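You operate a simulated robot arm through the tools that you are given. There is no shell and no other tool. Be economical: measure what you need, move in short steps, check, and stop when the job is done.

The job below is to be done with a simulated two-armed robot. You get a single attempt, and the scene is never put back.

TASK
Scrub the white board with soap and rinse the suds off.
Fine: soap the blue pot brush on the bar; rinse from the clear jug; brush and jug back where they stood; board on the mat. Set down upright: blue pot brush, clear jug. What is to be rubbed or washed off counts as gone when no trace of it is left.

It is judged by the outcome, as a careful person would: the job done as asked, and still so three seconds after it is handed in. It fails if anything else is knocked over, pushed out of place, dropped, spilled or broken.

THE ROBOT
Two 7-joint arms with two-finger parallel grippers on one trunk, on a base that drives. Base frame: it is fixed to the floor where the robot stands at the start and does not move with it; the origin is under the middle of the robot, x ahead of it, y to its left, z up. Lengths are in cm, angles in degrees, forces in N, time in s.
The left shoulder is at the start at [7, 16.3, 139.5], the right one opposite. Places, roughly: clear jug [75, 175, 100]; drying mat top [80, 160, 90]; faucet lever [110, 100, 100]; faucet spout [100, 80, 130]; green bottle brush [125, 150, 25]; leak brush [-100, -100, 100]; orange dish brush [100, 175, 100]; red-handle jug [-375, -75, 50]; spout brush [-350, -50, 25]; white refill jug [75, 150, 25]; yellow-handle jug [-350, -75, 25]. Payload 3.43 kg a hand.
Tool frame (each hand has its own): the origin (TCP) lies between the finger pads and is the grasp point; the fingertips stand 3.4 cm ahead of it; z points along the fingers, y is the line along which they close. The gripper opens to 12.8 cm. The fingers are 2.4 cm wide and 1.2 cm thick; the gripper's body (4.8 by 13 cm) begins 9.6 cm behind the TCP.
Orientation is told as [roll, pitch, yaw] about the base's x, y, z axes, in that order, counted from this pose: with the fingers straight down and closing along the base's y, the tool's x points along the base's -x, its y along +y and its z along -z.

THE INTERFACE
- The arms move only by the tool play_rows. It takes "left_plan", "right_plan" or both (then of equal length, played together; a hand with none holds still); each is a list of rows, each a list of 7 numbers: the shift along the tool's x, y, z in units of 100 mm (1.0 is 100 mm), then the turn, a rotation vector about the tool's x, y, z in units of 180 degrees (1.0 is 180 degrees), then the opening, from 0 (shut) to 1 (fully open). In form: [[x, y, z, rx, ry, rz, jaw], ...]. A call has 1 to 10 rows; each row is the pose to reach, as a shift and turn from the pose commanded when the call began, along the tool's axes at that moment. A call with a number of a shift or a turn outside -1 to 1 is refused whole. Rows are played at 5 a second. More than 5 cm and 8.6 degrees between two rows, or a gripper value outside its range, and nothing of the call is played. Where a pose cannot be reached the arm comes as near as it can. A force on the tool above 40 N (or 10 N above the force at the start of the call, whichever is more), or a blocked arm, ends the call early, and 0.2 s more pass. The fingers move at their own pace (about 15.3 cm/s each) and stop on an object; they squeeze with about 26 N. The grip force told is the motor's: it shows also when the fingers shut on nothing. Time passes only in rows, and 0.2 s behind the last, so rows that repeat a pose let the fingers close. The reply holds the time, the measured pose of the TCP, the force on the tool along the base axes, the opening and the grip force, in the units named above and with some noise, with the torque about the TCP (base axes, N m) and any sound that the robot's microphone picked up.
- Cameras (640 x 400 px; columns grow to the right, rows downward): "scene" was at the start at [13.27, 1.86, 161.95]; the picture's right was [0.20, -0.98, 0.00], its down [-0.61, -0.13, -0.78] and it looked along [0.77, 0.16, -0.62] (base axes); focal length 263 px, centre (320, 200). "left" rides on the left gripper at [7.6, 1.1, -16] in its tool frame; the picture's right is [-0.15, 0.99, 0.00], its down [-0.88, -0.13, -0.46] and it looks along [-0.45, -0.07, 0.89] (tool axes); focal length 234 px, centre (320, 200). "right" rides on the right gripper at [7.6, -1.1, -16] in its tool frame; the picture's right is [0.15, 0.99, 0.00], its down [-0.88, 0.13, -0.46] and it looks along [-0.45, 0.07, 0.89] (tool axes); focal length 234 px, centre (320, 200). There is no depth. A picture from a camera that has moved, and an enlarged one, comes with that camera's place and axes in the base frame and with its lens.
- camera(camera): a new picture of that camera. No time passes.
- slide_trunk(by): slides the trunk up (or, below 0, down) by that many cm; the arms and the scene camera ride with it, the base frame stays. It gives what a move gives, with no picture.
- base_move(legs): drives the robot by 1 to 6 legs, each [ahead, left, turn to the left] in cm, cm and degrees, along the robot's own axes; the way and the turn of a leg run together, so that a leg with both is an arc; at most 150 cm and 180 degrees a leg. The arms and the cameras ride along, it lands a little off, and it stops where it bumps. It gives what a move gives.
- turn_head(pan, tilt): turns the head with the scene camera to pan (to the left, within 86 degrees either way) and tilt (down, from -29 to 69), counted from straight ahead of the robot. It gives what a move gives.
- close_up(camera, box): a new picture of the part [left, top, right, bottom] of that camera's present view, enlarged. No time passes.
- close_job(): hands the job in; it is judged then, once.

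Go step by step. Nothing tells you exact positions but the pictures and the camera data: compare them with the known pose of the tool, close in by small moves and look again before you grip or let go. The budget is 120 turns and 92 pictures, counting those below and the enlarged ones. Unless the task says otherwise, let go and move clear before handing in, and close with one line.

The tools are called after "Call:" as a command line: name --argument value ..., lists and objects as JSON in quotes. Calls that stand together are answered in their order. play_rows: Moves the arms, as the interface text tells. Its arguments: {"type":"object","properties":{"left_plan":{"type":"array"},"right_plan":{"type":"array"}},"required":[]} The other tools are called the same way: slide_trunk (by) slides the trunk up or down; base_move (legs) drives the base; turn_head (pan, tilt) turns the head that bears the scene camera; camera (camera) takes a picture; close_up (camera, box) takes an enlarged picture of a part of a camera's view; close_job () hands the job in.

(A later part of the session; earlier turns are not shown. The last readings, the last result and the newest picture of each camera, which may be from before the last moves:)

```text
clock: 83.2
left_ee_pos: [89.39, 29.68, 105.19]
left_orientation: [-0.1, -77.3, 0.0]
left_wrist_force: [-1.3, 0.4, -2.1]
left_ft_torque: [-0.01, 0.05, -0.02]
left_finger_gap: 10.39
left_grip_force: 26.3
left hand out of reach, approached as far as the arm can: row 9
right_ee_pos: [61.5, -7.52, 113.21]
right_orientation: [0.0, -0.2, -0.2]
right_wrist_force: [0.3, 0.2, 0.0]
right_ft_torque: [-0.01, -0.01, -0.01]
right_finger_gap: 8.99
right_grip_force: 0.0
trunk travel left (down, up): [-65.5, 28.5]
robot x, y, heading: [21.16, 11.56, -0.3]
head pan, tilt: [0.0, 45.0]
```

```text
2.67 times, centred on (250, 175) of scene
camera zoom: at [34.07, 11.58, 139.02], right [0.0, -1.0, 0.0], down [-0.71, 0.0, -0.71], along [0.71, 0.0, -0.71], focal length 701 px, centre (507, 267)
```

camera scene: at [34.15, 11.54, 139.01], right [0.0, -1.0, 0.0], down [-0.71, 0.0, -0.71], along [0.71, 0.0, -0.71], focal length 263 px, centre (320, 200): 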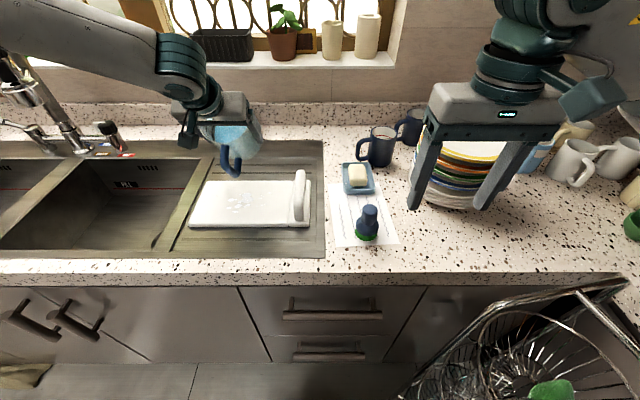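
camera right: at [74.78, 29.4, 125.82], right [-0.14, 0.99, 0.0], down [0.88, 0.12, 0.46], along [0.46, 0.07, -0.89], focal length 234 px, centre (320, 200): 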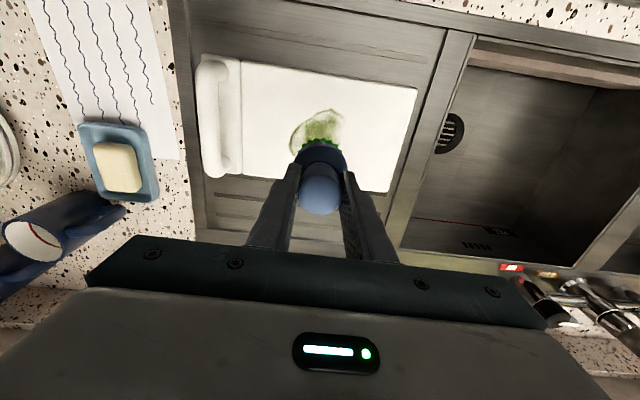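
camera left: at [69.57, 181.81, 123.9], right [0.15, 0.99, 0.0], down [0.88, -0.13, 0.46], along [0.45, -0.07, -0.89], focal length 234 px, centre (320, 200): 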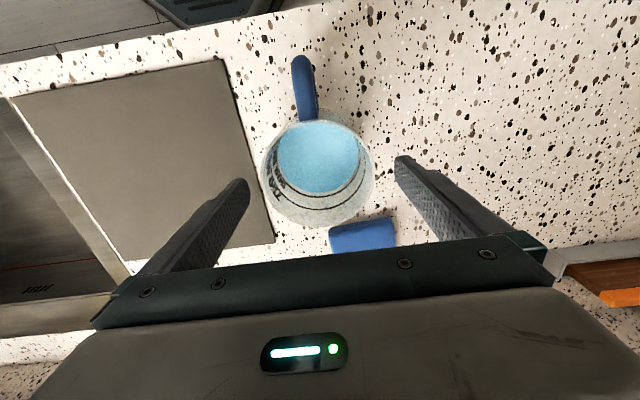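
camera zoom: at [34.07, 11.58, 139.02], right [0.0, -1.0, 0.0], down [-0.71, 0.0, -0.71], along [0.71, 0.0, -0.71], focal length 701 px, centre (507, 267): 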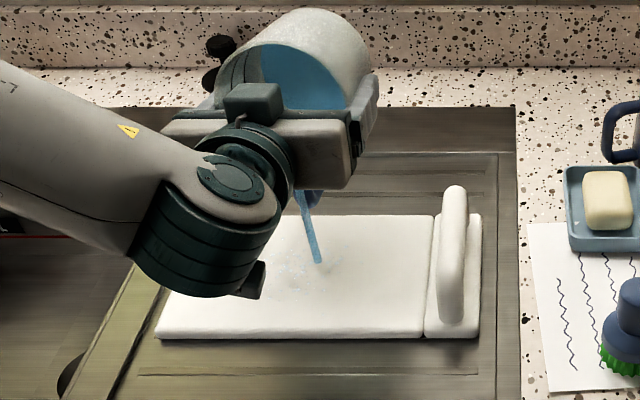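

The suds are nearly gone; one more pass over the whole patch.

Call:
play_rows --left_plan '[[0.0, -0.1, 0, 0, -0.005, 0, 0.5], [0.0, -0.25, 0, 0, -0.01, 0, 0.5], [0.0, -0.4, 0, 0, -0.015, 0, 0.5], [0.02, -0.3, -0.1, 0, -0.02, 0, 0.5], [0.04, -0.15, -0.25, 0, -0.025, 0, 0.5], [0.04, 0.05, -0.3, 0, -0.03, 0, 0.5], [0.04, 0.2, -0.3, 0, -0.035, 0, 0.5], [0.04, 0.35, -0.2, 0, -0.04, 0, 0.5], [0.02, 0.45, -0.1, 0, -0.045, 0, 0.5]]'

Call:
play_rows --left_plan '[[0, -0.05, 0, 0, 0.04, 0, 0.5], [0, 0.1, 0, 0, 0.08, 0, 0.5], [0, 0.3, 0, 0, 0.12, 0, 0.5], [0, 0.5, 0, 0, 0.16, 0, 0.5], [0, 0.5, 0, 0, 0.18, 0, 0.5]]'

Call:
close_up --camera "scene" --box '[170, 100, 330, 250]'

```text
clock: 85.2
left_ee_pos: [88.36, 34.32, 105.13]
left_orientation: [-0.3, -85.5, 0.1]
left_wrist_force: [0.5, 0.7, -1.5]
left_ft_torque: [0.0, 0.02, -0.03]
left_finger_gap: 10.4
left_grip_force: 26.1
left hand out of reach, approached as far as the arm can: row 1, 2, 3, 4, 5, 6
right_ee_pos: [61.72, -7.51, 113.27]
right_orientation: [0.1, -0.4, -0.1]
right_wrist_force: [0.0, 0.6, -0.1]
right_ft_torque: [0.02, 0.02, -0.01]
right_finger_gap: 8.95
right_grip_force: 0.0
trunk travel left (down, up): [-65.5, 28.5]
robot x, y, heading: [21.08, 11.69, -0.1]
head pan, tilt: [0.0, 45.0]
```

```text
clock: 86.4
left_ee_pos: [88.27, 39.08, 105.22]
left_orientation: [0.1, -53.0, -0.3]
left_wrist_force: [-0.5, 0.5, -1.5]
left_ft_torque: [0.0, -0.01, -0.01]
left_finger_gap: 10.38
left_grip_force: 26.6
right_ee_pos: [61.62, -7.57, 113.07]
right_orientation: [0.1, -0.3, -0.3]
right_wrist_force: [0.6, -0.3, -0.2]
right_ft_torque: [0.0, -0.02, 0.01]
right_finger_gap: 8.96
right_grip_force: 0.1
trunk travel left (down, up): [-65.5, 28.5]
robot x, y, heading: [21.15, 11.62, -0.1]
head pan, tilt: [0.0, 45.0]
```

```text
2.67 times, centred on (250, 175) of scene
camera zoom: at [34.14, 11.45, 139.01], right [0.0, -1.0, 0.0], down [-0.71, 0.0, -0.71], along [0.71, 0.0, -0.71], focal length 701 px, centre (507, 267)
```

zoom: 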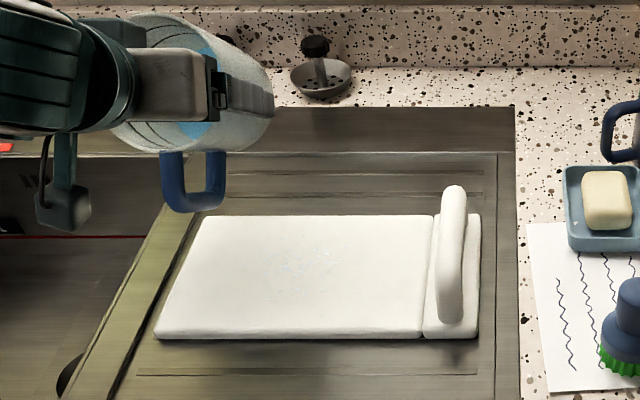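

Call:
close_up --camera "scene" --box '[210, 175, 300, 230]'

```text
7.11 times, centred on (255, 202) of scene
camera zoom: at [34.14, 11.45, 139.01], right [0.0, -1.0, 0.0], down [-0.71, 0.0, -0.71], along [0.71, 0.0, -0.71], focal length 1869 px, centre (782, 182)
```

zoom: 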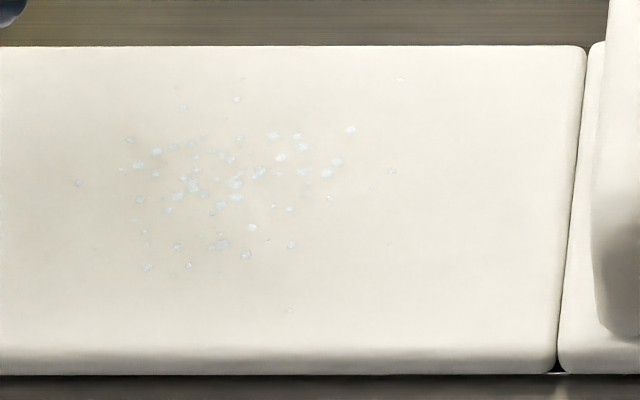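

Fine bluish specks remain, either droplets or traces; I'll pour the rest of the water over that patch.

Call:
play_rows --left_plan '[[0, -0.1, 0, 0, -0.045, 0, 0.5], [0, -0.2, 0, 0, -0.09, 0, 0.5], [0, -0.3, 0, 0, -0.135, 0, 0.5], [0, -0.4, 0, 0, -0.175, 0, 0.5], [0, -0.5, 0, 0, -0.19, 0, 0.5], [0.0, -0.6, 0, 0, -0.2, 0, 0.5], [0.03, -0.7, -0.04, 0, -0.21, 0, 0.5], [0.06, -0.8, -0.08, 0, -0.22, 0, 0.5], [0.06, -0.9, -0.08, 0, -0.225, 0, 0.5], [0.06, -0.8, -0.08, 0, -0.23, 0, 0.5]]'

Call:
close_up --camera "scene" --box '[170, 100, 330, 250]'

```text
clock: 88.6
left_ee_pos: [87.35, 33.34, 107.63]
left_orientation: [-179.4, -85.4, 179.2]
left_wrist_force: [0.0, -0.3, -1.3]
left_ft_torque: [-0.01, -0.01, -0.04]
left_finger_gap: 10.41
left_grip_force: 26.4
left hand out of reach, approached as far as the arm can: row 7, 8, 9, 10
right_ee_pos: [61.56, -7.51, 113.25]
right_orientation: [0.0, -0.2, -0.3]
right_wrist_force: [-0.1, -0.1, -0.4]
right_ft_torque: [0.0, 0.03, 0.0]
right_finger_gap: 8.97
right_grip_force: 0.1
trunk travel left (down, up): [-65.5, 28.5]
robot x, y, heading: [21.11, 11.28, 0.0]
head pan, tilt: [0.0, 45.0]
```

```text
2.67 times, centred on (250, 175) of scene
camera zoom: at [34.11, 11.58, 139.02], right [0.0, -1.0, 0.0], down [-0.71, 0.0, -0.71], along [0.71, 0.0, -0.71], focal length 701 px, centre (507, 267)
```

zoom: 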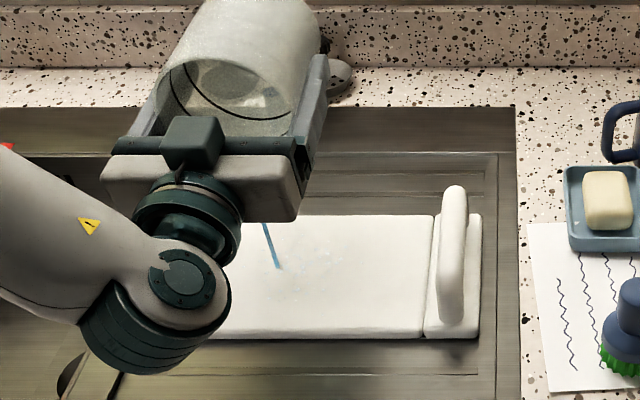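

Call:
play_rows --left_plan '[[0, 0.05, 0, 0, 0.04, 0, 0.5], [0, 0.15, 0, 0, 0.08, 0, 0.5], [0, 0.3, 0, 0, 0.12, 0, 0.5], [0, 0.45, 0, 0, 0.16, 0, 0.5], [0, 0.6, 0, 0, 0.2, 0, 0.5], [0, 0.75, 0, 0, 0.24, 0, 0.5], [0, 0.75, -0.05, 0, 0.28, 0, 0.5], [0, 0.75, -0.15, 0, 0.32, 0, 0.5], [0, 0.75, -0.25, 0, 0.36, 0, 0.5], [0, 0.75, -0.3, 0, 0.4, 0, 0.5]]'

Call:
close_up --camera "scene" --box '[190, 170, 310, 235]'

```text
clock: 90.8
left_ee_pos: [84.36, 40.93, 107.2]
left_orientation: [0.0, -22.6, -0.1]
left_wrist_force: [0.3, -0.9, -1.9]
left_ft_torque: [-0.01, -0.01, 0.03]
left_finger_gap: 10.42
left_grip_force: 26.3
right_ee_pos: [61.52, -7.55, 113.18]
right_orientation: [0.1, -0.3, -0.3]
right_wrist_force: [0.4, -0.4, 0.2]
right_ft_torque: [0.02, 0.0, 0.01]
right_finger_gap: 8.97
right_grip_force: 0.1
trunk travel left (down, up): [-65.5, 28.5]
robot x, y, heading: [21.28, 11.11, -0.1]
head pan, tilt: [0.0, 45.0]
```

```text
5.33 times, centred on (250, 202) of scene
camera zoom: at [34.2, 11.52, 139.0], right [0.0, -1.0, 0.0], down [-0.71, 0.0, -0.71], along [0.71, 0.0, -0.71], focal length 1402 px, centre (693, 187)
```

zoom: 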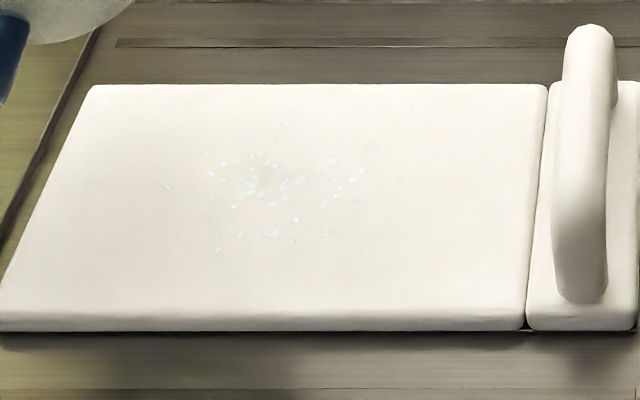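

Call:
close_up --camera "scene" --box '[210, 175, 300, 230]'

```text
7.11 times, centred on (255, 202) of scene
camera zoom: at [34.2, 11.52, 139.0], right [0.0, -1.0, 0.0], down [-0.71, 0.0, -0.71], along [0.71, 0.0, -0.71], focal length 1869 px, centre (782, 182)
```

zoom: 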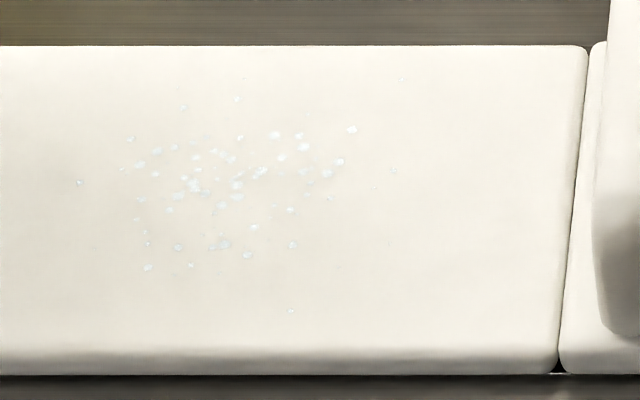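

I'll level the jug, back off a little and see whether the specks dry up with time.

Call:
play_rows --left_plan '[[0, 0, -0.03, 0, 0.04, 0, 0.5], [0, 0, -0.05, 0, 0.08, 0, 0.5], [0, 0, -0.05, 0, 0.1256, 0, 0.5], [0, 0, -0.05, 0, 0.1256, 0, 0.5], [0, 0, -0.05, 0, 0.1256, 0, 0.5], [0, 0, -0.05, 0, 0.1256, 0, 0.5], [0, 0, -0.05, 0, 0.1256, 0, 0.5], [0, 0, -0.05, 0, 0.1256, 0, 0.5], [0, 0, -0.05, 0, 0.1256, 0, 0.5], [0, 0, -0.05, 0, 0.1256, 0, 0.5]]'

Call:
play_rows --left_plan '[[0.2, 0.1, 0, 0, 0, 0, 0.5], [0.4, 0.2, 0, 0, 0, 0, 0.5], [0.6, 0.3, 0, 0, 0, 0, 0.5], [0.8, 0.3, 0, 0, 0, 0, 0.5], [1.0, 0.3, 0, 0, 0, 0, 0.5], [1.0, 0.3, 0, 0, 0, 0, 0.5], [1.0, 0.3, 0, 0, 0, 0, 0.5]]'

Call:
close_up --camera "scene" --box '[210, 175, 300, 230]'

```text
clock: 93.0
left_ee_pos: [84.09, 40.84, 107.63]
left_orientation: [0.1, 0.1, -0.1]
left_wrist_force: [-0.1, 0.1, -1.2]
left_ft_torque: [0.0, 0.0, -0.01]
left_finger_gap: 10.39
left_grip_force: 25.8
right_ee_pos: [61.55, -7.45, 113.16]
right_orientation: [0.1, -0.4, -0.2]
right_wrist_force: [0.3, 0.7, -0.6]
right_ft_torque: [0.01, -0.03, -0.04]
right_finger_gap: 8.98
right_grip_force: 0.1
trunk travel left (down, up): [-65.5, 28.5]
robot x, y, heading: [20.74, 11.39, -0.1]
head pan, tilt: [0.0, 45.0]
```

```text
clock: 94.6
left_ee_pos: [74.04, 43.86, 107.65]
left_orientation: [0.0, 0.0, -0.1]
left_wrist_force: [-0.1, -0.2, -0.5]
left_ft_torque: [0.02, -0.02, 0.02]
left_finger_gap: 10.4
left_grip_force: 26.2
right_ee_pos: [61.66, -7.4, 113.25]
right_orientation: [0.1, -0.3, -0.2]
right_wrist_force: [0.0, 0.1, 0.5]
right_ft_torque: [0.02, -0.01, 0.02]
right_finger_gap: 8.97
right_grip_force: 0.0
trunk travel left (down, up): [-65.5, 28.5]
robot x, y, heading: [21.26, 11.21, -0.2]
head pan, tilt: [0.0, 45.0]
```

```text
7.11 times, centred on (255, 202) of scene
camera zoom: at [34.08, 11.54, 139.02], right [0.0, -1.0, 0.0], down [-0.71, 0.0, -0.71], along [0.71, 0.0, -0.71], focal length 1869 px, centre (782, 182)
```

zoom: 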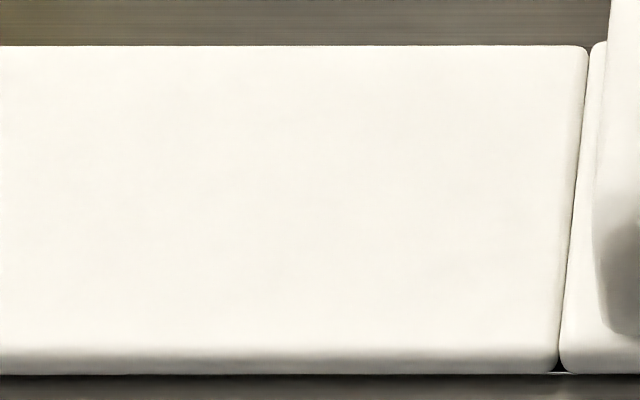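

The board is spotless now. Taking the jug back to its spot (TCP target 77.1, 180.3).

Call:
play_rows --left_plan '[[0.2, 0, 0, 0, 0, 0, 0.5], [0.4, 0, 0, 0, 0, 0, 0.5], [0.6, 0, 0, 0, 0, 0, 0.5], [0.7, 0, 0, 0, 0, 0, 0.5]]'

Call:
base_move --legs '[[0, 70, 0], [0, 67, 0]]'

Call:
turn_head --pan 25 --tilt 45

Call:
camera --camera "scene"

```text
clock: 95.6
left_ee_pos: [66.9, 43.87, 107.81]
left_orientation: [0.0, 0.0, -0.1]
left_wrist_force: [-0.1, -1.1, -2.0]
left_ft_torque: [0.01, -0.03, 0.01]
left_finger_gap: 10.41
left_grip_force: 26.1
right_ee_pos: [61.6, -7.65, 113.26]
right_orientation: [0.1, -0.4, -0.2]
right_wrist_force: [0.1, -0.2, -0.4]
right_ft_torque: [0.01, -0.03, 0.01]
right_finger_gap: 8.96
right_grip_force: 0.0
trunk travel left (down, up): [-65.5, 28.5]
robot x, y, heading: [20.98, 11.49, 0.2]
head pan, tilt: [0.0, 45.0]
```

```text
clock: 102.7
left_ee_pos: [67.78, 180.56, 107.95]
left_orientation: [-0.1, 0.1, -0.1]
left_wrist_force: [-0.4, 0.7, -1.8]
left_ft_torque: [0.02, 0.0, -0.01]
left_finger_gap: 10.39
left_grip_force: 25.9
right_ee_pos: [62.27, 129.13, 113.23]
right_orientation: [0.3, -0.4, -0.4]
right_wrist_force: [-0.4, 0.1, -0.3]
right_ft_torque: [-0.01, 0.0, -0.03]
right_finger_gap: 8.96
right_grip_force: 0.1
trunk travel left (down, up): [-65.5, 28.5]
robot x, y, heading: [21.54, 147.99, -0.3]
head pan, tilt: [0.0, 45.0]
```

```text
clock: 103.6
left_ee_pos: [67.82, 180.58, 107.66]
left_orientation: [0.0, 0.1, -0.2]
left_wrist_force: [-0.1, 0.0, -1.5]
left_ft_torque: [-0.01, 0.0, -0.02]
left_finger_gap: 10.38
left_grip_force: 26.0
right_ee_pos: [62.17, 129.03, 113.25]
right_orientation: [0.1, -0.2, -0.4]
right_wrist_force: [0.6, 0.6, 0.2]
right_ft_torque: [-0.03, -0.02, -0.03]
right_finger_gap: 8.96
right_grip_force: 0.1
trunk travel left (down, up): [-65.5, 28.5]
robot x, y, heading: [21.21, 148.3, -0.1]
head pan, tilt: [25.0, 45.0]
```

```text
28 pictures are left
camera scene: at [34.01, 151.6, 139.02], right [0.42, -0.91, 0.0], down [-0.64, -0.3, -0.71], along [0.64, 0.3, -0.71], focal length 263 px, centre (320, 200)
```

scene: 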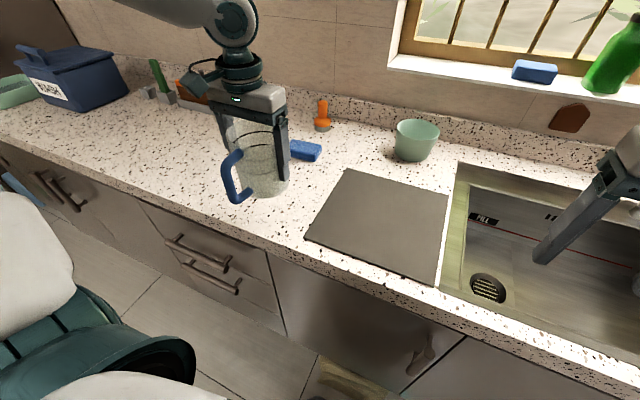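

Call:
play_rows --left_plan '[[-0.3, -0.02, 0, 0, 0, 0, 0.5], [-0.6, -0.02, 0.1, 0, 0, 0, 0.5], [-0.92, -0.02, 0.3, 0, 0, 0, 0.5], [-0.92, -0.02, 0.6, 0, 0, 0, 0.5], [-0.92, -0.02, 0.85, 0, 0, 0, 0.5], [-0.92, -0.02, 0.95, 0, 0, 0, 0.5], [-0.92, -0.02, 0.95, 0, 0, 0, 0.5]]'

Call:
close_up --camera "scene" --box '[200, 80, 340, 220]'

```text
clock: 105.2
left_ee_pos: [77.02, 180.23, 98.27]
left_orientation: [0.0, 0.1, -0.2]
left_wrist_force: [0.4, -0.1, -1.0]
left_ft_torque: [-0.04, -0.03, 0.01]
left_finger_gap: 10.41
left_grip_force: 25.9
right_ee_pos: [62.33, 129.01, 113.17]
right_orientation: [0.2, -0.2, -0.4]
right_wrist_force: [0.9, 0.8, 0.6]
right_ft_torque: [0.01, 0.03, -0.02]
right_finger_gap: 8.92
right_grip_force: 0.0
trunk travel left (down, up): [-65.5, 28.5]
robot x, y, heading: [21.57, 148.03, 0.0]
head pan, tilt: [25.0, 45.0]
```

```text
2.86 times, centred on (270, 150) of scene
camera zoom: at [33.97, 151.64, 139.02], right [0.42, -0.91, 0.0], down [-0.64, -0.3, -0.71], along [0.64, 0.3, -0.71], focal length 751 px, centre (463, 343)
```

zoom: 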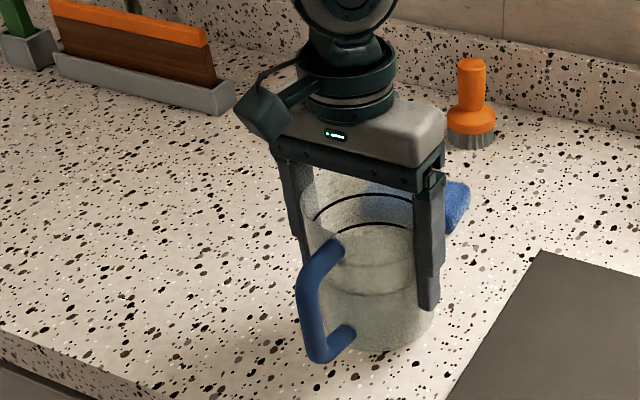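

Call:
play_rows --left_plan '[[0, 0, 0.05, 0, 0, 0, 0.5], [0, 0, 0.08, 0, 0, 0, 0.5], [0, 0, 0.11, 0, 0, 0, 0.5], [0, 0, 0.12, 0, 0, 0, 0.5]]'

```text
clock: 106.2
left_ee_pos: [76.92, 180.38, 97.3]
left_orientation: [0.0, -0.1, -0.2]
left_wrist_force: [1.6, 7.1, 15.9]
left_ft_torque: [-0.16, -0.05, 0.02]
left_finger_gap: 10.42
left_grip_force: 26.4
right_ee_pos: [62.13, 129.18, 113.33]
right_orientation: [0.1, -0.3, -0.3]
right_wrist_force: [-0.1, -0.2, 0.3]
right_ft_torque: [-0.02, 0.01, 0.0]
right_finger_gap: 8.95
right_grip_force: 0.0
trunk travel left (down, up): [-65.5, 28.5]
robot x, y, heading: [21.84, 148.4, -0.3]
head pan, tilt: [25.0, 45.0]
```

Touching down. Opening and lifting straight up.

Call:
play_rows --left_plan '[[0, 0, -0.02, 0, 0, 0, 0.5], [0, 0, -0.02, 0, 0, 0, 0.8], [0, 0, -0.02, 0, 0, 0, 1], [0, 0, -0.02, 0, 0, 0, 1], [0, 0, -0.2, 0, 0, 0, 1], [0, 0, -0.5, 0, 0, 0, 1], [0, 0, -0.8, 0, 0, 0, 1], [0, 0, -1.0, 0, 0, 0, 1]]'

Call:
play_rows --left_plan '[[0, 0, -0.3, 0, 0, 0, 1], [0, 0, -0.6, 0, 0, 0, 1], [0.3, 0, -0.6, 0, 0, 0, 1], [0.6, 0, -0.6, 0, 0, 0, 1], [0.9, 0, -0.6, 0, 0, 0, 1]]'

Call:
camera --camera "scene"

```text
clock: 108.0
left_ee_pos: [76.68, 180.16, 107.04]
left_orientation: [0.0, 0.0, -0.2]
left_wrist_force: [-0.5, -0.6, -0.6]
left_ft_torque: [-0.01, 0.03, 0.03]
left_finger_gap: 12.81
left_grip_force: 0.1
right_ee_pos: [62.24, 129.05, 113.21]
right_orientation: [0.2, -0.3, -0.3]
right_wrist_force: [0.1, 0.0, 0.8]
right_ft_torque: [0.03, 0.02, 0.0]
right_finger_gap: 8.97
right_grip_force: 0.0
trunk travel left (down, up): [-65.5, 28.5]
robot x, y, heading: [21.73, 148.19, -0.3]
head pan, tilt: [25.0, 45.0]
```

```text
clock: 109.2
left_ee_pos: [68.09, 180.37, 113.07]
left_orientation: [0.0, 0.0, -0.1]
left_wrist_force: [-0.1, 0.1, 0.3]
left_ft_torque: [0.02, -0.03, 0.01]
left_finger_gap: 12.83
left_grip_force: 0.1
right_ee_pos: [62.22, 129.08, 113.29]
right_orientation: [0.1, -0.4, -0.3]
right_wrist_force: [0.0, 0.6, 0.1]
right_ft_torque: [-0.02, -0.02, -0.03]
right_finger_gap: 8.96
right_grip_force: 0.1
trunk travel left (down, up): [-65.5, 28.5]
robot x, y, heading: [21.97, 148.11, -0.2]
head pan, tilt: [25.0, 45.0]
```

```text
26 pictures are left
camera scene: at [33.87, 151.64, 139.03], right [0.42, -0.91, 0.0], down [-0.64, -0.3, -0.71], along [0.64, 0.3, -0.71], focal length 263 px, centre (320, 200)
```

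scene: 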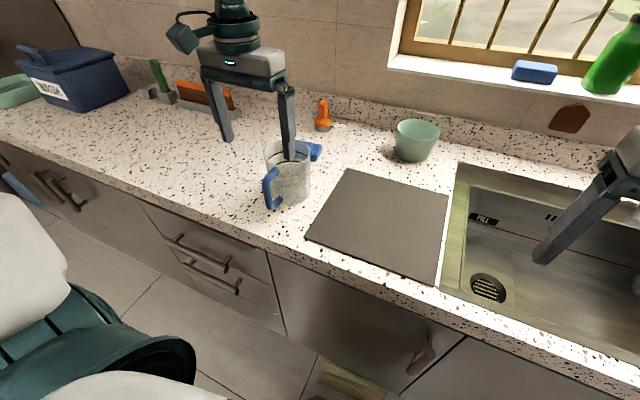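

The jug is back, upright. Next the board: it must be lifted by its arch handle (near x 82, y 16.5) and laid on the mat centred near (80, 156). Driving back to it.

Call:
base_move --legs '[[0, -60, 0], [0, -53, 0]]'

Call:
turn_head --pan -20 --tilt 45

Call:
play_rows --right_plan '[[-0.3, 0, 0, 0, 0, 0, 0.6], [-0.6, 0, 0, 0, 0, 0, 0.6], [-0.95, 0, 0, 0, 0, 0, 0.6], [-0.95, 0, 0, 0, 0, 0, 0.6]]'

Call:
camera --camera "right"

Call:
camera --camera "scene"

```text
clock: 115.3
left_ee_pos: [67.95, 68.53, 112.99]
left_orientation: [-0.1, 0.0, 1.5]
left_wrist_force: [-0.5, 0.0, -0.1]
left_ft_torque: [0.0, 0.01, 0.03]
left_finger_gap: 12.79
left_grip_force: 0.1
right_ee_pos: [63.77, 17.11, 113.19]
right_orientation: [0.1, -0.3, 1.5]
right_wrist_force: [-0.3, -0.3, -0.2]
right_ft_torque: [-0.03, 0.01, -0.01]
right_finger_gap: 8.98
right_grip_force: 0.0
trunk travel left (down, up): [-65.5, 28.5]
robot x, y, heading: [22.57, 34.93, 1.7]
head pan, tilt: [25.0, 45.0]
```

```text
clock: 116.4
left_ee_pos: [68.02, 68.42, 112.97]
left_orientation: [0.1, 0.1, 1.7]
left_wrist_force: [0.1, 0.9, -0.6]
left_ft_torque: [-0.01, -0.02, 0.03]
left_finger_gap: 12.8
left_grip_force: 0.1
right_ee_pos: [63.68, 17.16, 113.18]
right_orientation: [0.1, -0.3, 1.5]
right_wrist_force: [0.6, -1.0, 0.1]
right_ft_torque: [0.03, -0.02, -0.02]
right_finger_gap: 8.96
right_grip_force: 0.0
trunk travel left (down, up): [-65.5, 28.5]
robot x, y, heading: [22.53, 34.91, 1.5]
head pan, tilt: [-20.0, 45.0]
```

```text
clock: 117.4
left_ee_pos: [68.04, 68.42, 113.02]
left_orientation: [0.0, 0.0, 1.6]
left_wrist_force: [0.4, -0.4, -0.8]
left_ft_torque: [-0.03, -0.03, 0.03]
left_finger_gap: 12.76
left_grip_force: 0.0
right_ee_pos: [73.08, 17.39, 113.24]
right_orientation: [0.1, -0.3, 1.4]
right_wrist_force: [0.7, 0.2, 0.4]
right_ft_torque: [-0.05, -0.01, 0.02]
right_finger_gap: 7.68
right_grip_force: 0.2
trunk travel left (down, up): [-65.5, 28.5]
robot x, y, heading: [22.41, 34.77, 1.6]
head pan, tilt: [-20.0, 45.0]
```

```text
25 pictures are left
camera right: at [65.42, 16.29, 129.29], right [-0.17, 0.99, 0.0], down [0.87, 0.15, 0.46], along [0.45, 0.08, -0.89], focal length 234 px, centre (320, 200)
```

right: 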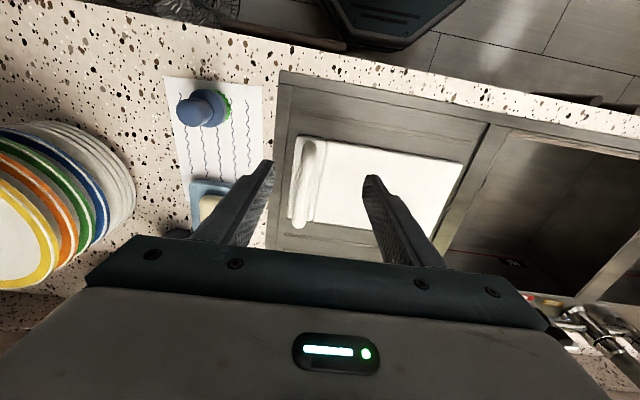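

```text
24 pictures are left
camera scene: at [35.14, 32.49, 139.02], right [-0.32, -0.95, 0.0], down [-0.67, 0.22, -0.71], along [0.67, -0.22, -0.71], focal length 263 px, centre (320, 200)
```

scene: 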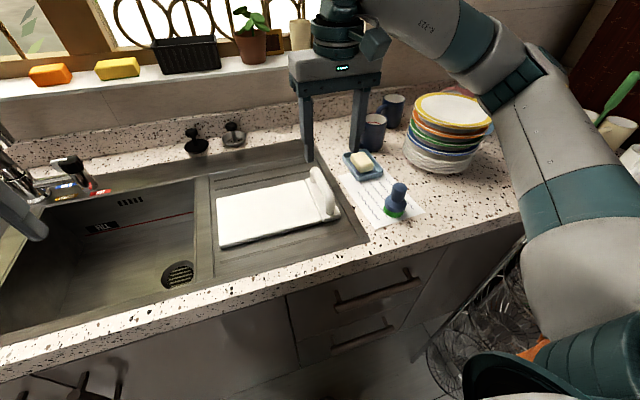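

Call:
close_up --camera "scene" --box '[280, 150, 360, 240]'

Call:
close_up --camera "right" --box '[270, 120, 370, 250]'

```text
4.44 times, centred on (320, 195) of scene
camera zoom: at [35.14, 32.49, 139.02], right [-0.32, -0.95, 0.0], down [-0.67, 0.22, -0.71], along [0.67, -0.22, -0.71], focal length 1168 px, centre (320, 222)
```

zoom: 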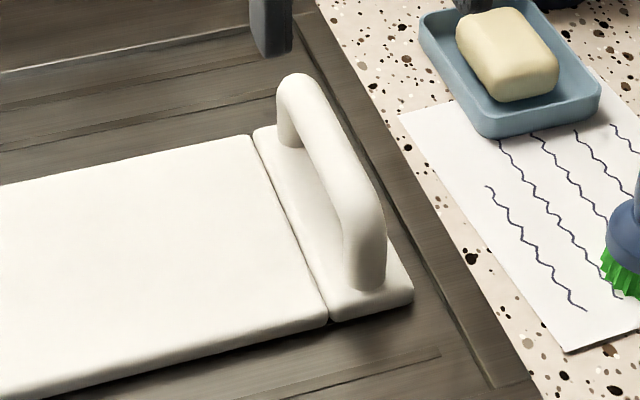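

```text
3.08 times, centred on (320, 185) of right
camera zoom: at [65.42, 16.29, 129.29], right [-0.17, 0.99, 0.0], down [0.87, 0.15, 0.46], along [0.45, 0.08, -0.89], focal length 720 px, centre (320, 246)
```

zoom: 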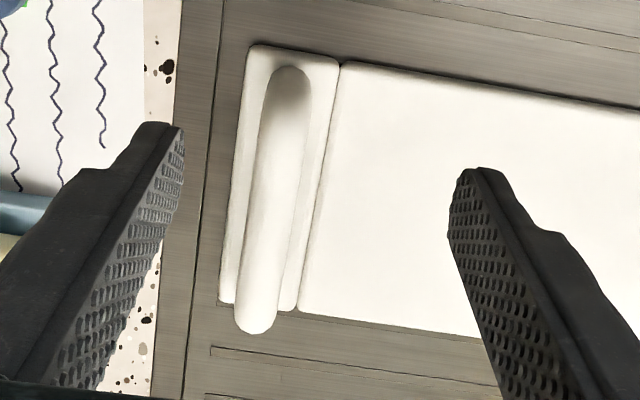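

Call:
play_rows --right_plan '[[-0.3, -0.05, 0.2, 0, 0, 0, 0.5], [-0.6, -0.09, 0.5, 0, 0, 0, 0.5], [-0.77, -0.11, 0.8, 0, 0, 0, 0.45], [-0.77, -0.11, 0.95, 0, 0, 0, 0.45]]'

Call:
close_up --camera "right" --box '[220, 60, 440, 250]'

Call:
close_up --camera "scene" --box '[270, 110, 390, 240]'

```text
clock: 118.4
left_ee_pos: [68.0, 68.5, 113.14]
left_orientation: [0.0, 0.1, 1.6]
left_wrist_force: [-0.8, -0.6, -1.4]
left_ft_torque: [0.03, 0.02, 0.05]
left_finger_gap: 12.8
left_grip_force: 0.0
right_ee_pos: [80.97, 16.19, 103.86]
right_orientation: [0.1, -0.3, 1.6]
right_wrist_force: [0.0, -0.3, -0.9]
right_ft_torque: [0.0, 0.03, 0.02]
right_finger_gap: 5.76
right_grip_force: 0.0
trunk travel left (down, up): [-65.5, 28.5]
robot x, y, heading: [22.21, 34.79, 1.5]
head pan, tilt: [-20.0, 45.0]
```

```text
2.11 times, centred on (330, 155) of right
camera zoom: at [73.25, 15.12, 119.88], right [-0.17, 0.99, 0.0], down [0.87, 0.15, 0.46], along [0.45, 0.08, -0.89], focal length 493 px, centre (299, 295)
```

zoom: 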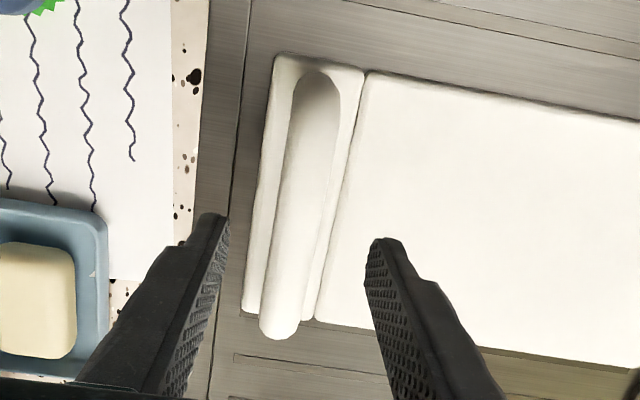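

```text
3.08 times, centred on (330, 175) of scene
camera zoom: at [35.2, 32.48, 139.02], right [-0.32, -0.95, 0.0], down [-0.67, 0.22, -0.71], along [0.67, -0.22, -0.71], focal length 809 px, centre (289, 277)
```

zoom: 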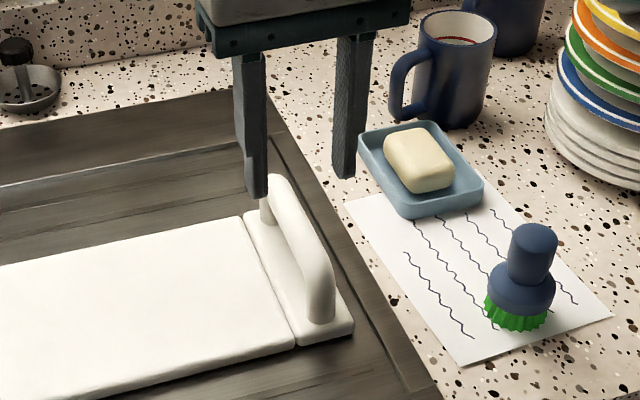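

Call:
play_rows --right_plan '[[0, 0.01, 0.3, 0, 0, 0, 0.45], [0, 0.01, 0.6, 0, 0, 0, 0.45], [0, 0.01, 0.8, 0, 0, 0, 0.45], [0, 0.01, 0.87, 0, 0, 0, 0.45], [0, 0.01, 0.87, 0, 0, 0, 0.2], [0, 0.01, 0.87, 0, 0, 0, 0.0], [0, 0.01, 0.87, 0, 0, 0, 0.0], [0, 0.01, 0.87, 0, 0, 0, 0.0]]'

Call:
close_up --camera "scene" --box '[270, 110, 390, 240]'

```text
clock: 120.2
left_ee_pos: [68.01, 68.42, 112.94]
left_orientation: [0.1, 0.1, 1.5]
left_wrist_force: [0.0, -0.7, 0.7]
left_ft_torque: [0.0, 0.02, -0.05]
left_finger_gap: 12.8
left_grip_force: 0.1
right_ee_pos: [80.99, 16.52, 95.05]
right_orientation: [0.1, -0.2, 1.5]
right_wrist_force: [-0.4, -0.3, -0.2]
right_ft_torque: [0.01, -0.08, -0.09]
right_finger_gap: 2.33
right_grip_force: 26.5
trunk travel left (down, up): [-65.5, 28.5]
robot x, y, heading: [22.67, 34.23, 1.7]
head pan, tilt: [-20.0, 45.0]
```

```text
3.08 times, centred on (330, 175) of scene
camera zoom: at [35.21, 32.5, 139.01], right [-0.32, -0.95, 0.0], down [-0.67, 0.22, -0.71], along [0.67, -0.22, -0.71], focal length 809 px, centre (289, 277)
```

zoom: 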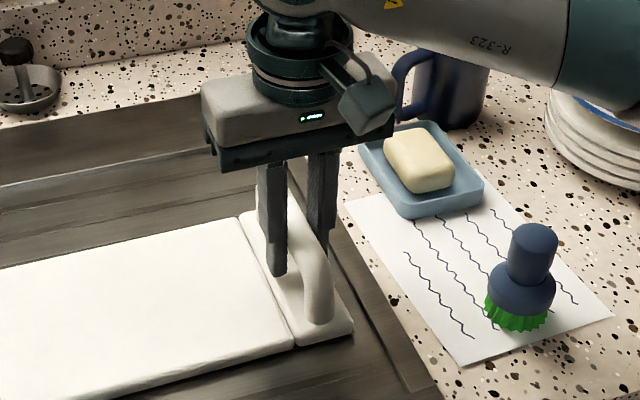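

Handle gripped (2.3 cm bar). Lifting slowly to see how the board hangs.

Call:
play_rows --right_plan '[[0, 0, -0.05, 0, 0, 0, 0], [0, 0, -0.1, 0, 0, 0, 0], [0, 0, -0.2, 0, 0, 0, 0], [0, 0, -0.3, 0, 0, 0, 0], [0, 0, -0.4, 0, 0, 0, 0]]'

Call:
camera --camera "scene"

```text
clock: 121.4
left_ee_pos: [68.08, 68.41, 112.99]
left_orientation: [0.0, 0.2, 1.6]
left_wrist_force: [-0.5, 0.0, 0.0]
left_ft_torque: [0.01, 0.03, 0.02]
left_finger_gap: 12.81
left_grip_force: 0.1
right_ee_pos: [80.89, 16.43, 99.13]
right_orientation: [0.1, -0.3, 1.3]
right_wrist_force: [-0.1, 0.3, -2.8]
right_ft_torque: [-0.18, 0.0, -0.03]
right_finger_gap: 2.31
right_grip_force: 26.3
trunk travel left (down, up): [-65.5, 28.5]
robot x, y, heading: [22.48, 34.86, 1.7]
head pan, tilt: [-20.0, 45.0]
```

```text
18 pictures are left
camera scene: at [35.2, 32.51, 139.01], right [-0.32, -0.95, 0.0], down [-0.67, 0.22, -0.71], along [0.67, -0.22, -0.71], focal length 263 px, centre (320, 200)
```

scene: 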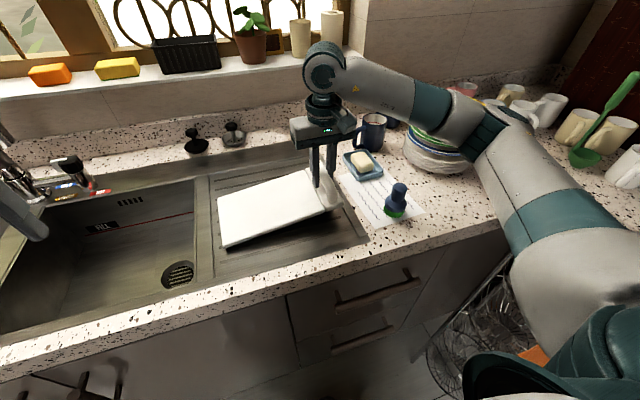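

Call:
play_rows --right_plan '[[0, 0, -0.1, 0, 0, 0, 0], [0, 0, -0.2, 0, 0, 0, 0], [0, 0, -0.3, 0, 0, 0, 0], [0, 0, -0.4, 0, 0, 0, 0], [0, 0, -0.5, 0, 0, 0, 0]]'

Call:
close_up --camera "scene" --box '[200, 80, 400, 260]'

```text
clock: 122.6
left_ee_pos: [68.05, 68.43, 113.02]
left_orientation: [0.0, 0.1, 1.6]
left_wrist_force: [0.7, 0.5, 0.7]
left_ft_torque: [0.01, -0.01, 0.01]
left_finger_gap: 12.81
left_grip_force: 0.0
right_ee_pos: [81.02, 16.62, 104.11]
right_orientation: [0.2, -0.2, 1.5]
right_wrist_force: [-0.4, 0.2, -2.4]
right_ft_torque: [-0.18, 0.05, 0.03]
right_finger_gap: 2.32
right_grip_force: 25.9
trunk travel left (down, up): [-65.5, 28.5]
robot x, y, heading: [22.65, 34.94, 1.3]
head pan, tilt: [-20.0, 45.0]
```

```text
2.22 times, centred on (300, 170) of scene
camera zoom: at [35.2, 32.51, 139.01], right [-0.32, -0.95, 0.0], down [-0.67, 0.22, -0.71], along [0.67, -0.22, -0.71], focal length 584 px, centre (364, 267)
```

zoom: 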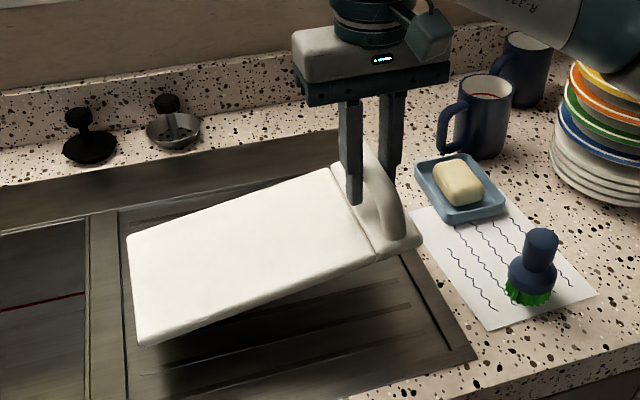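

The board hangs free, slightly drooping, weighing only about 0.26 kg. I'll raise it, draw it back clear of the faucet, and drive toward the mat.

Call:
play_rows --right_plan '[[0.1, 0, -0.1, 0, 0, 0, 0], [0.25, 0, -0.2, 0, 0, 0, 0], [0.4, 0, -0.3, 0, 0, 0, 0], [0.6, 0, -0.3, 0, 0, 0, 0], [0.8, 0, -0.3, 0, 0, 0, 0], [1.0, 0, -0.3, 0, 0, 0, 0], [1.0, 0, -0.3, 0, 0, 0, 0]]' --left_plan '[[0, 0, -0.1, 0, 0, 0, 1], [0, 0, -0.2, 0, 0, 0, 1], [0, 0, -0.3, 0, 0, 0, 1], [0, 0, -0.4, 0, 0, 0, 1], [0.1, 0, -0.5, 0, 0, 0, 1], [0.2, 0, -0.6, 0, 0, 0, 1], [0.2, 0, -0.6, 0, 0, 0, 1]]'

Call:
base_move --legs '[[0, 62, -1], [0, 61, -0.5]]'

Call:
turn_head --pan 0 --tilt 45

Call:
camera --camera "scene"

```text
clock: 124.2
left_ee_pos: [66.12, 68.54, 118.95]
left_orientation: [0.0, 0.1, 1.6]
left_wrist_force: [-0.2, 0.0, -0.1]
left_ft_torque: [-0.01, -0.01, -0.01]
left_finger_gap: 12.76
left_grip_force: 0.1
right_ee_pos: [70.94, 16.37, 107.09]
right_orientation: [0.0, -0.2, 1.6]
right_wrist_force: [-0.3, -0.1, -2.0]
right_ft_torque: [-0.2, 0.03, 0.03]
right_finger_gap: 2.31
right_grip_force: 26.3
trunk travel left (down, up): [-65.5, 28.5]
robot x, y, heading: [22.61, 34.75, 1.7]
head pan, tilt: [-20.0, 45.0]
```

```text
clock: 130.8
left_ee_pos: [66.06, 191.52, 119.08]
left_orientation: [-0.1, 0.1, -0.5]
left_wrist_force: [-0.1, -0.3, -0.7]
left_ft_torque: [-0.04, -0.03, 0.01]
left_finger_gap: 12.79
left_grip_force: 0.1
right_ee_pos: [68.9, 139.16, 106.96]
right_orientation: [0.1, -0.3, -0.7]
right_wrist_force: [-0.1, 0.2, -2.1]
right_ft_torque: [-0.17, 0.04, -0.01]
right_finger_gap: 2.35
right_grip_force: 26.4
trunk travel left (down, up): [-65.5, 28.5]
robot x, y, heading: [21.5, 159.36, -0.6]
head pan, tilt: [-20.0, 45.0]
```

```text
clock: 131.6
left_ee_pos: [66.06, 191.61, 118.88]
left_orientation: [0.0, 0.1, -0.4]
left_wrist_force: [0.7, 0.7, -0.4]
left_ft_torque: [-0.03, -0.01, 0.0]
left_finger_gap: 12.82
left_grip_force: 0.2
right_ee_pos: [69.05, 139.39, 107.03]
right_orientation: [0.0, -0.3, -0.7]
right_wrist_force: [0.5, 0.3, -3.4]
right_ft_torque: [-0.19, 0.05, -0.01]
right_finger_gap: 2.33
right_grip_force: 25.9
trunk travel left (down, up): [-65.5, 28.5]
robot x, y, heading: [21.6, 159.79, -0.8]
head pan, tilt: [0.0, 45.0]
```

```text
16 pictures are left
camera scene: at [34.42, 159.62, 139.02], right [-0.01, -1.0, 0.0], down [-0.71, 0.01, -0.71], along [0.71, -0.01, -0.71], focal length 263 px, centre (320, 200)
```

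scene: 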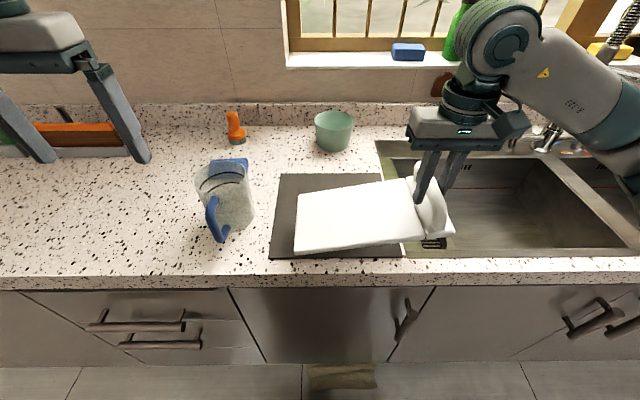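

The board is just right of and in front of its place. I'll shift it so it centres over the mat (handle at x 79.5, y 143.7) and come down part way.

Call:
play_rows --right_plan '[[-0.2, 0.1, 0, 0, 0, 0, 0], [-0.4, 0.2, 0, 0, 0, 0, 0], [-0.6, 0.3, 0, 0, 0, 0, 0], [-0.8, 0.4, 0, 0, 0, 0, 0], [-1.0, 0.44, 0, 0, 0, 0, 0], [-1.0, 0.44, 0.2, 0, 0, 0, 0], [-1.0, 0.44, 0.4, 0, 0, 0, 0], [-1.0, 0.44, 0.5, 0, 0, 0, 0]]'

Call:
close_up --camera "scene" --box '[180, 100, 480, 290]'

```text
clock: 133.4
left_ee_pos: [66.1, 191.57, 118.97]
left_orientation: [-0.1, 0.1, -0.5]
left_wrist_force: [-0.6, -0.2, -0.7]
left_ft_torque: [0.01, 0.02, 0.03]
left_finger_gap: 12.81
left_grip_force: 0.0
right_ee_pos: [78.98, 143.6, 102.08]
right_orientation: [0.1, -0.4, -0.7]
right_wrist_force: [-1.2, -0.1, -2.4]
right_ft_torque: [-0.22, 0.01, 0.0]
right_finger_gap: 2.35
right_grip_force: 26.2
trunk travel left (down, up): [-65.5, 28.5]
robot x, y, heading: [21.16, 159.66, -0.8]
head pan, tilt: [0.0, 45.0]
```

```text
2.11 times, centred on (330, 195) of scene
camera zoom: at [34.43, 159.64, 139.02], right [-0.01, -1.0, 0.0], down [-0.71, 0.01, -0.71], along [0.71, -0.01, -0.71], focal length 553 px, centre (299, 210)
```

zoom: 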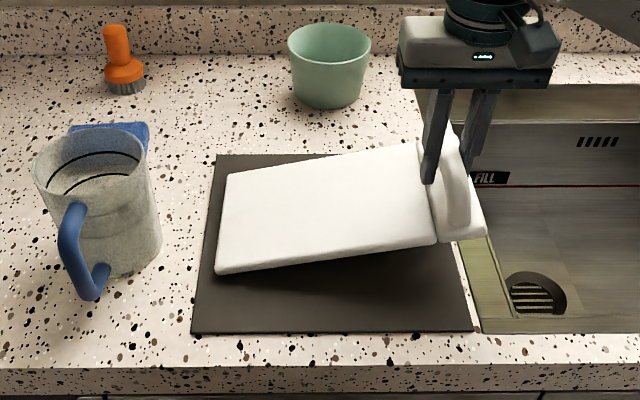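

Call:
play_rows --right_plan '[[0, 0, 0.1, 0, 0, 0, 0], [0, 0, 0.2, 0, 0, 0, 0], [0, 0, 0.3, 0, 0, 0, 0], [0, 0, 0.4, 0, 0, 0, 0], [0, 0, 0.5, 0, 0, 0, 0], [0, 0, 0.58, 0, 0, 0, 0]]'

Call:
close_up --camera "scene" --box '[180, 100, 480, 290]'

```text
clock: 134.8
left_ee_pos: [66.02, 191.51, 118.96]
left_orientation: [0.0, 0.0, -0.5]
left_wrist_force: [-0.5, 0.3, 0.2]
left_ft_torque: [-0.01, -0.01, 0.02]
left_finger_gap: 12.8
left_grip_force: 0.1
right_ee_pos: [78.95, 143.58, 96.36]
right_orientation: [0.1, -0.3, -0.7]
right_wrist_force: [0.9, -2.0, -0.5]
right_ft_torque: [0.16, 0.12, 0.02]
right_finger_gap: 2.33
right_grip_force: 25.8
trunk travel left (down, up): [-65.5, 28.5]
robot x, y, heading: [21.62, 159.7, -0.6]
head pan, tilt: [0.0, 45.0]
```

```text
2.11 times, centred on (330, 195) of scene
camera zoom: at [34.42, 159.61, 139.02], right [-0.01, -1.0, 0.0], down [-0.71, 0.01, -0.71], along [0.71, -0.01, -0.71], focal length 553 px, centre (299, 210)
```

zoom: 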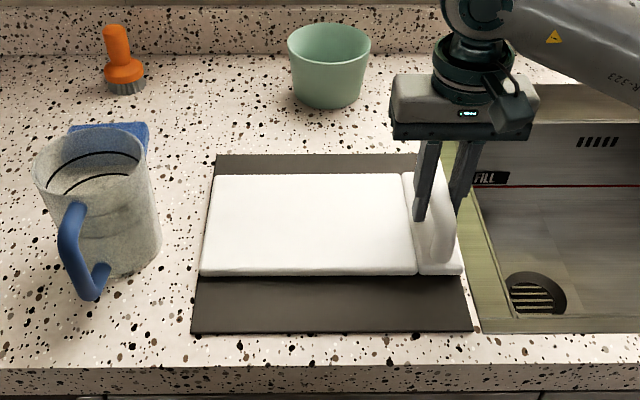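

Call:
play_rows --right_plan '[[0, 0, 0.04, 0, 0, 0, 0], [0, 0, 0.07, 0, 0, 0, 0], [0, 0, 0.1, 0, 0, 0, 0]]'

```text
clock: 135.6
left_ee_pos: [65.9, 191.6, 119.08]
left_orientation: [0.0, 0.0, -0.4]
left_wrist_force: [0.6, 0.1, -0.7]
left_ft_torque: [-0.01, 0.02, -0.01]
left_finger_gap: 12.8
left_grip_force: 0.0
right_ee_pos: [79.0, 143.78, 95.51]
right_orientation: [0.2, -0.6, -0.7]
right_wrist_force: [1.9, 0.4, 18.7]
right_ft_torque: [-0.29, 0.17, 0.1]
right_finger_gap: 2.34
right_grip_force: 26.4
trunk travel left (down, up): [-65.5, 28.5]
robot x, y, heading: [21.43, 159.63, -0.6]
head pan, tilt: [0.0, 45.0]
```

The board is down on the mat with light pressure. Releasing and lifting clear.

Call:
play_rows --right_plan '[[0, 0, -0.03, 0, 0, 0, 0], [0, 0, -0.03, 0, 0, 0, 0.25], [0, 0, -0.03, 0, 0, 0, 0.4], [0, 0, -0.03, 0, 0, 0, 0.4], [0, 0, -0.3, 0, 0, 0, 0.4], [0, 0, -0.6, 0, 0, 0, 0.4], [0, 0, -1.0, 0, 0, 0, 0.4]]'

Call:
play_rows --right_plan '[[0.3, 0, -0.3, 0, 0, 0, 0.4], [0.6, 0, -0.5, 0, 0, 0, 0.4], [1.0, 0, -0.5, 0, 0, 0, 0.4]]'

Call:
camera --camera "scene"

```text
clock: 137.2
left_ee_pos: [66.09, 191.62, 119.04]
left_orientation: [0.0, 0.0, -0.5]
left_wrist_force: [-0.8, -0.2, 0.4]
left_ft_torque: [0.0, -0.01, -0.03]
left_finger_gap: 12.81
left_grip_force: 0.1
right_ee_pos: [78.84, 143.66, 105.42]
right_orientation: [-0.1, -0.3, -0.7]
right_wrist_force: [-0.1, 0.0, -0.2]
right_ft_torque: [0.01, -0.02, -0.02]
right_finger_gap: 5.11
right_grip_force: 0.2
trunk travel left (down, up): [-65.5, 28.5]
robot x, y, heading: [21.38, 159.97, -0.8]
head pan, tilt: [0.0, 45.0]
```

```text
clock: 138.0
left_ee_pos: [65.87, 191.62, 119.03]
left_orientation: [0.1, -0.1, -0.4]
left_wrist_force: [0.3, -0.3, -0.3]
left_ft_torque: [-0.01, -0.01, -0.02]
left_finger_gap: 12.82
left_grip_force: 0.0
right_ee_pos: [68.94, 143.85, 110.28]
right_orientation: [0.1, -0.2, -0.7]
right_wrist_force: [0.9, -0.7, -0.4]
right_ft_torque: [0.0, 0.01, 0.04]
right_finger_gap: 5.11
right_grip_force: 0.1
trunk travel left (down, up): [-65.5, 28.5]
robot x, y, heading: [21.33, 159.97, -0.7]
head pan, tilt: [0.0, 45.0]
```

```text
13 pictures are left
camera scene: at [34.35, 159.61, 139.02], right [-0.01, -1.0, 0.0], down [-0.71, 0.01, -0.71], along [0.71, -0.01, -0.71], focal length 263 px, centre (320, 200)
```

scene: 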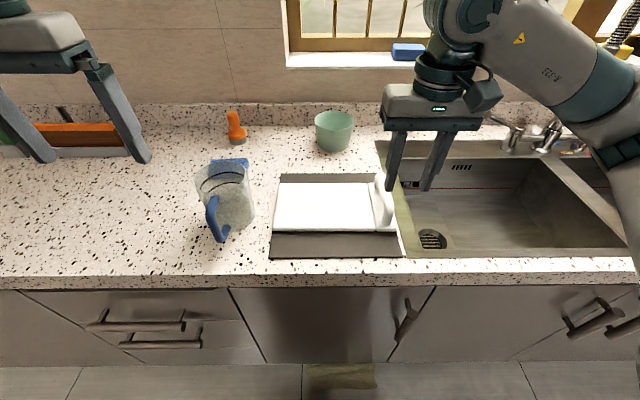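

Call:
close_up --camera "scene" --box '[180, 140, 420, 270]'

Call:
turn_head --pan -65 --tilt 25

Call:
camera --camera "scene"

```text
2.67 times, centred on (300, 205) of scene
camera zoom: at [34.35, 159.61, 139.02], right [-0.01, -1.0, 0.0], down [-0.71, 0.01, -0.71], along [0.71, -0.01, -0.71], focal length 701 px, centre (373, 187)
```

zoom: 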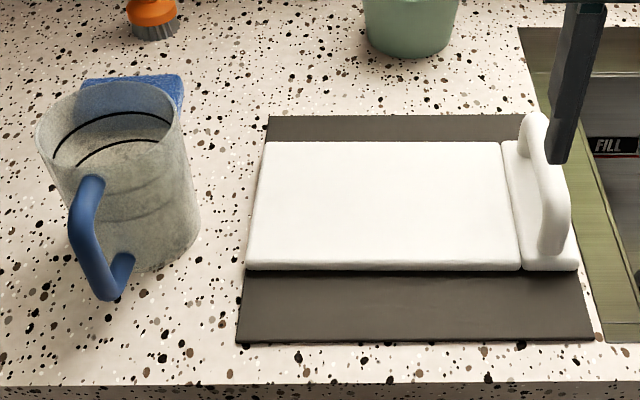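

```text
clock: 139.4
left_ee_pos: [66.17, 191.64, 119.03]
left_orientation: [0.0, 0.1, -0.5]
left_wrist_force: [0.0, -0.1, 0.5]
left_ft_torque: [0.02, 0.01, 0.0]
left_finger_gap: 12.79
left_grip_force: 0.0
right_ee_pos: [69.06, 143.98, 110.27]
right_orientation: [0.1, -0.2, -0.8]
right_wrist_force: [0.3, 0.4, -0.3]
right_ft_torque: [0.01, -0.02, 0.02]
right_finger_gap: 5.14
right_grip_force: 0.0
trunk travel left (down, up): [-65.5, 28.5]
robot x, y, heading: [21.46, 159.42, -0.9]
head pan, tilt: [-65.0, 25.0]
```

```text
11 pictures are left
camera scene: at [30.1, 151.35, 142.07], right [-0.91, -0.41, 0.0], down [-0.18, 0.38, -0.91], along [0.38, -0.82, -0.42], focal length 263 px, centre (320, 200)
```

scene: 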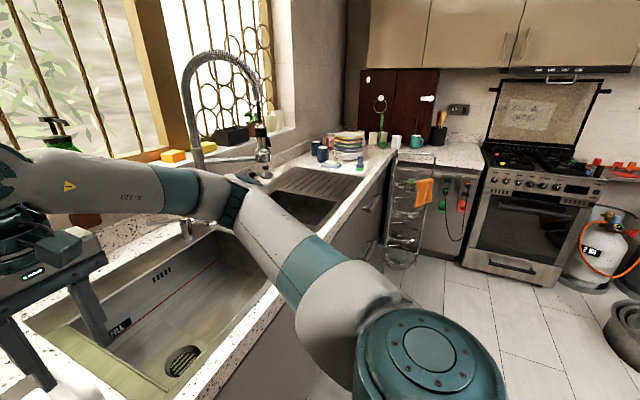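

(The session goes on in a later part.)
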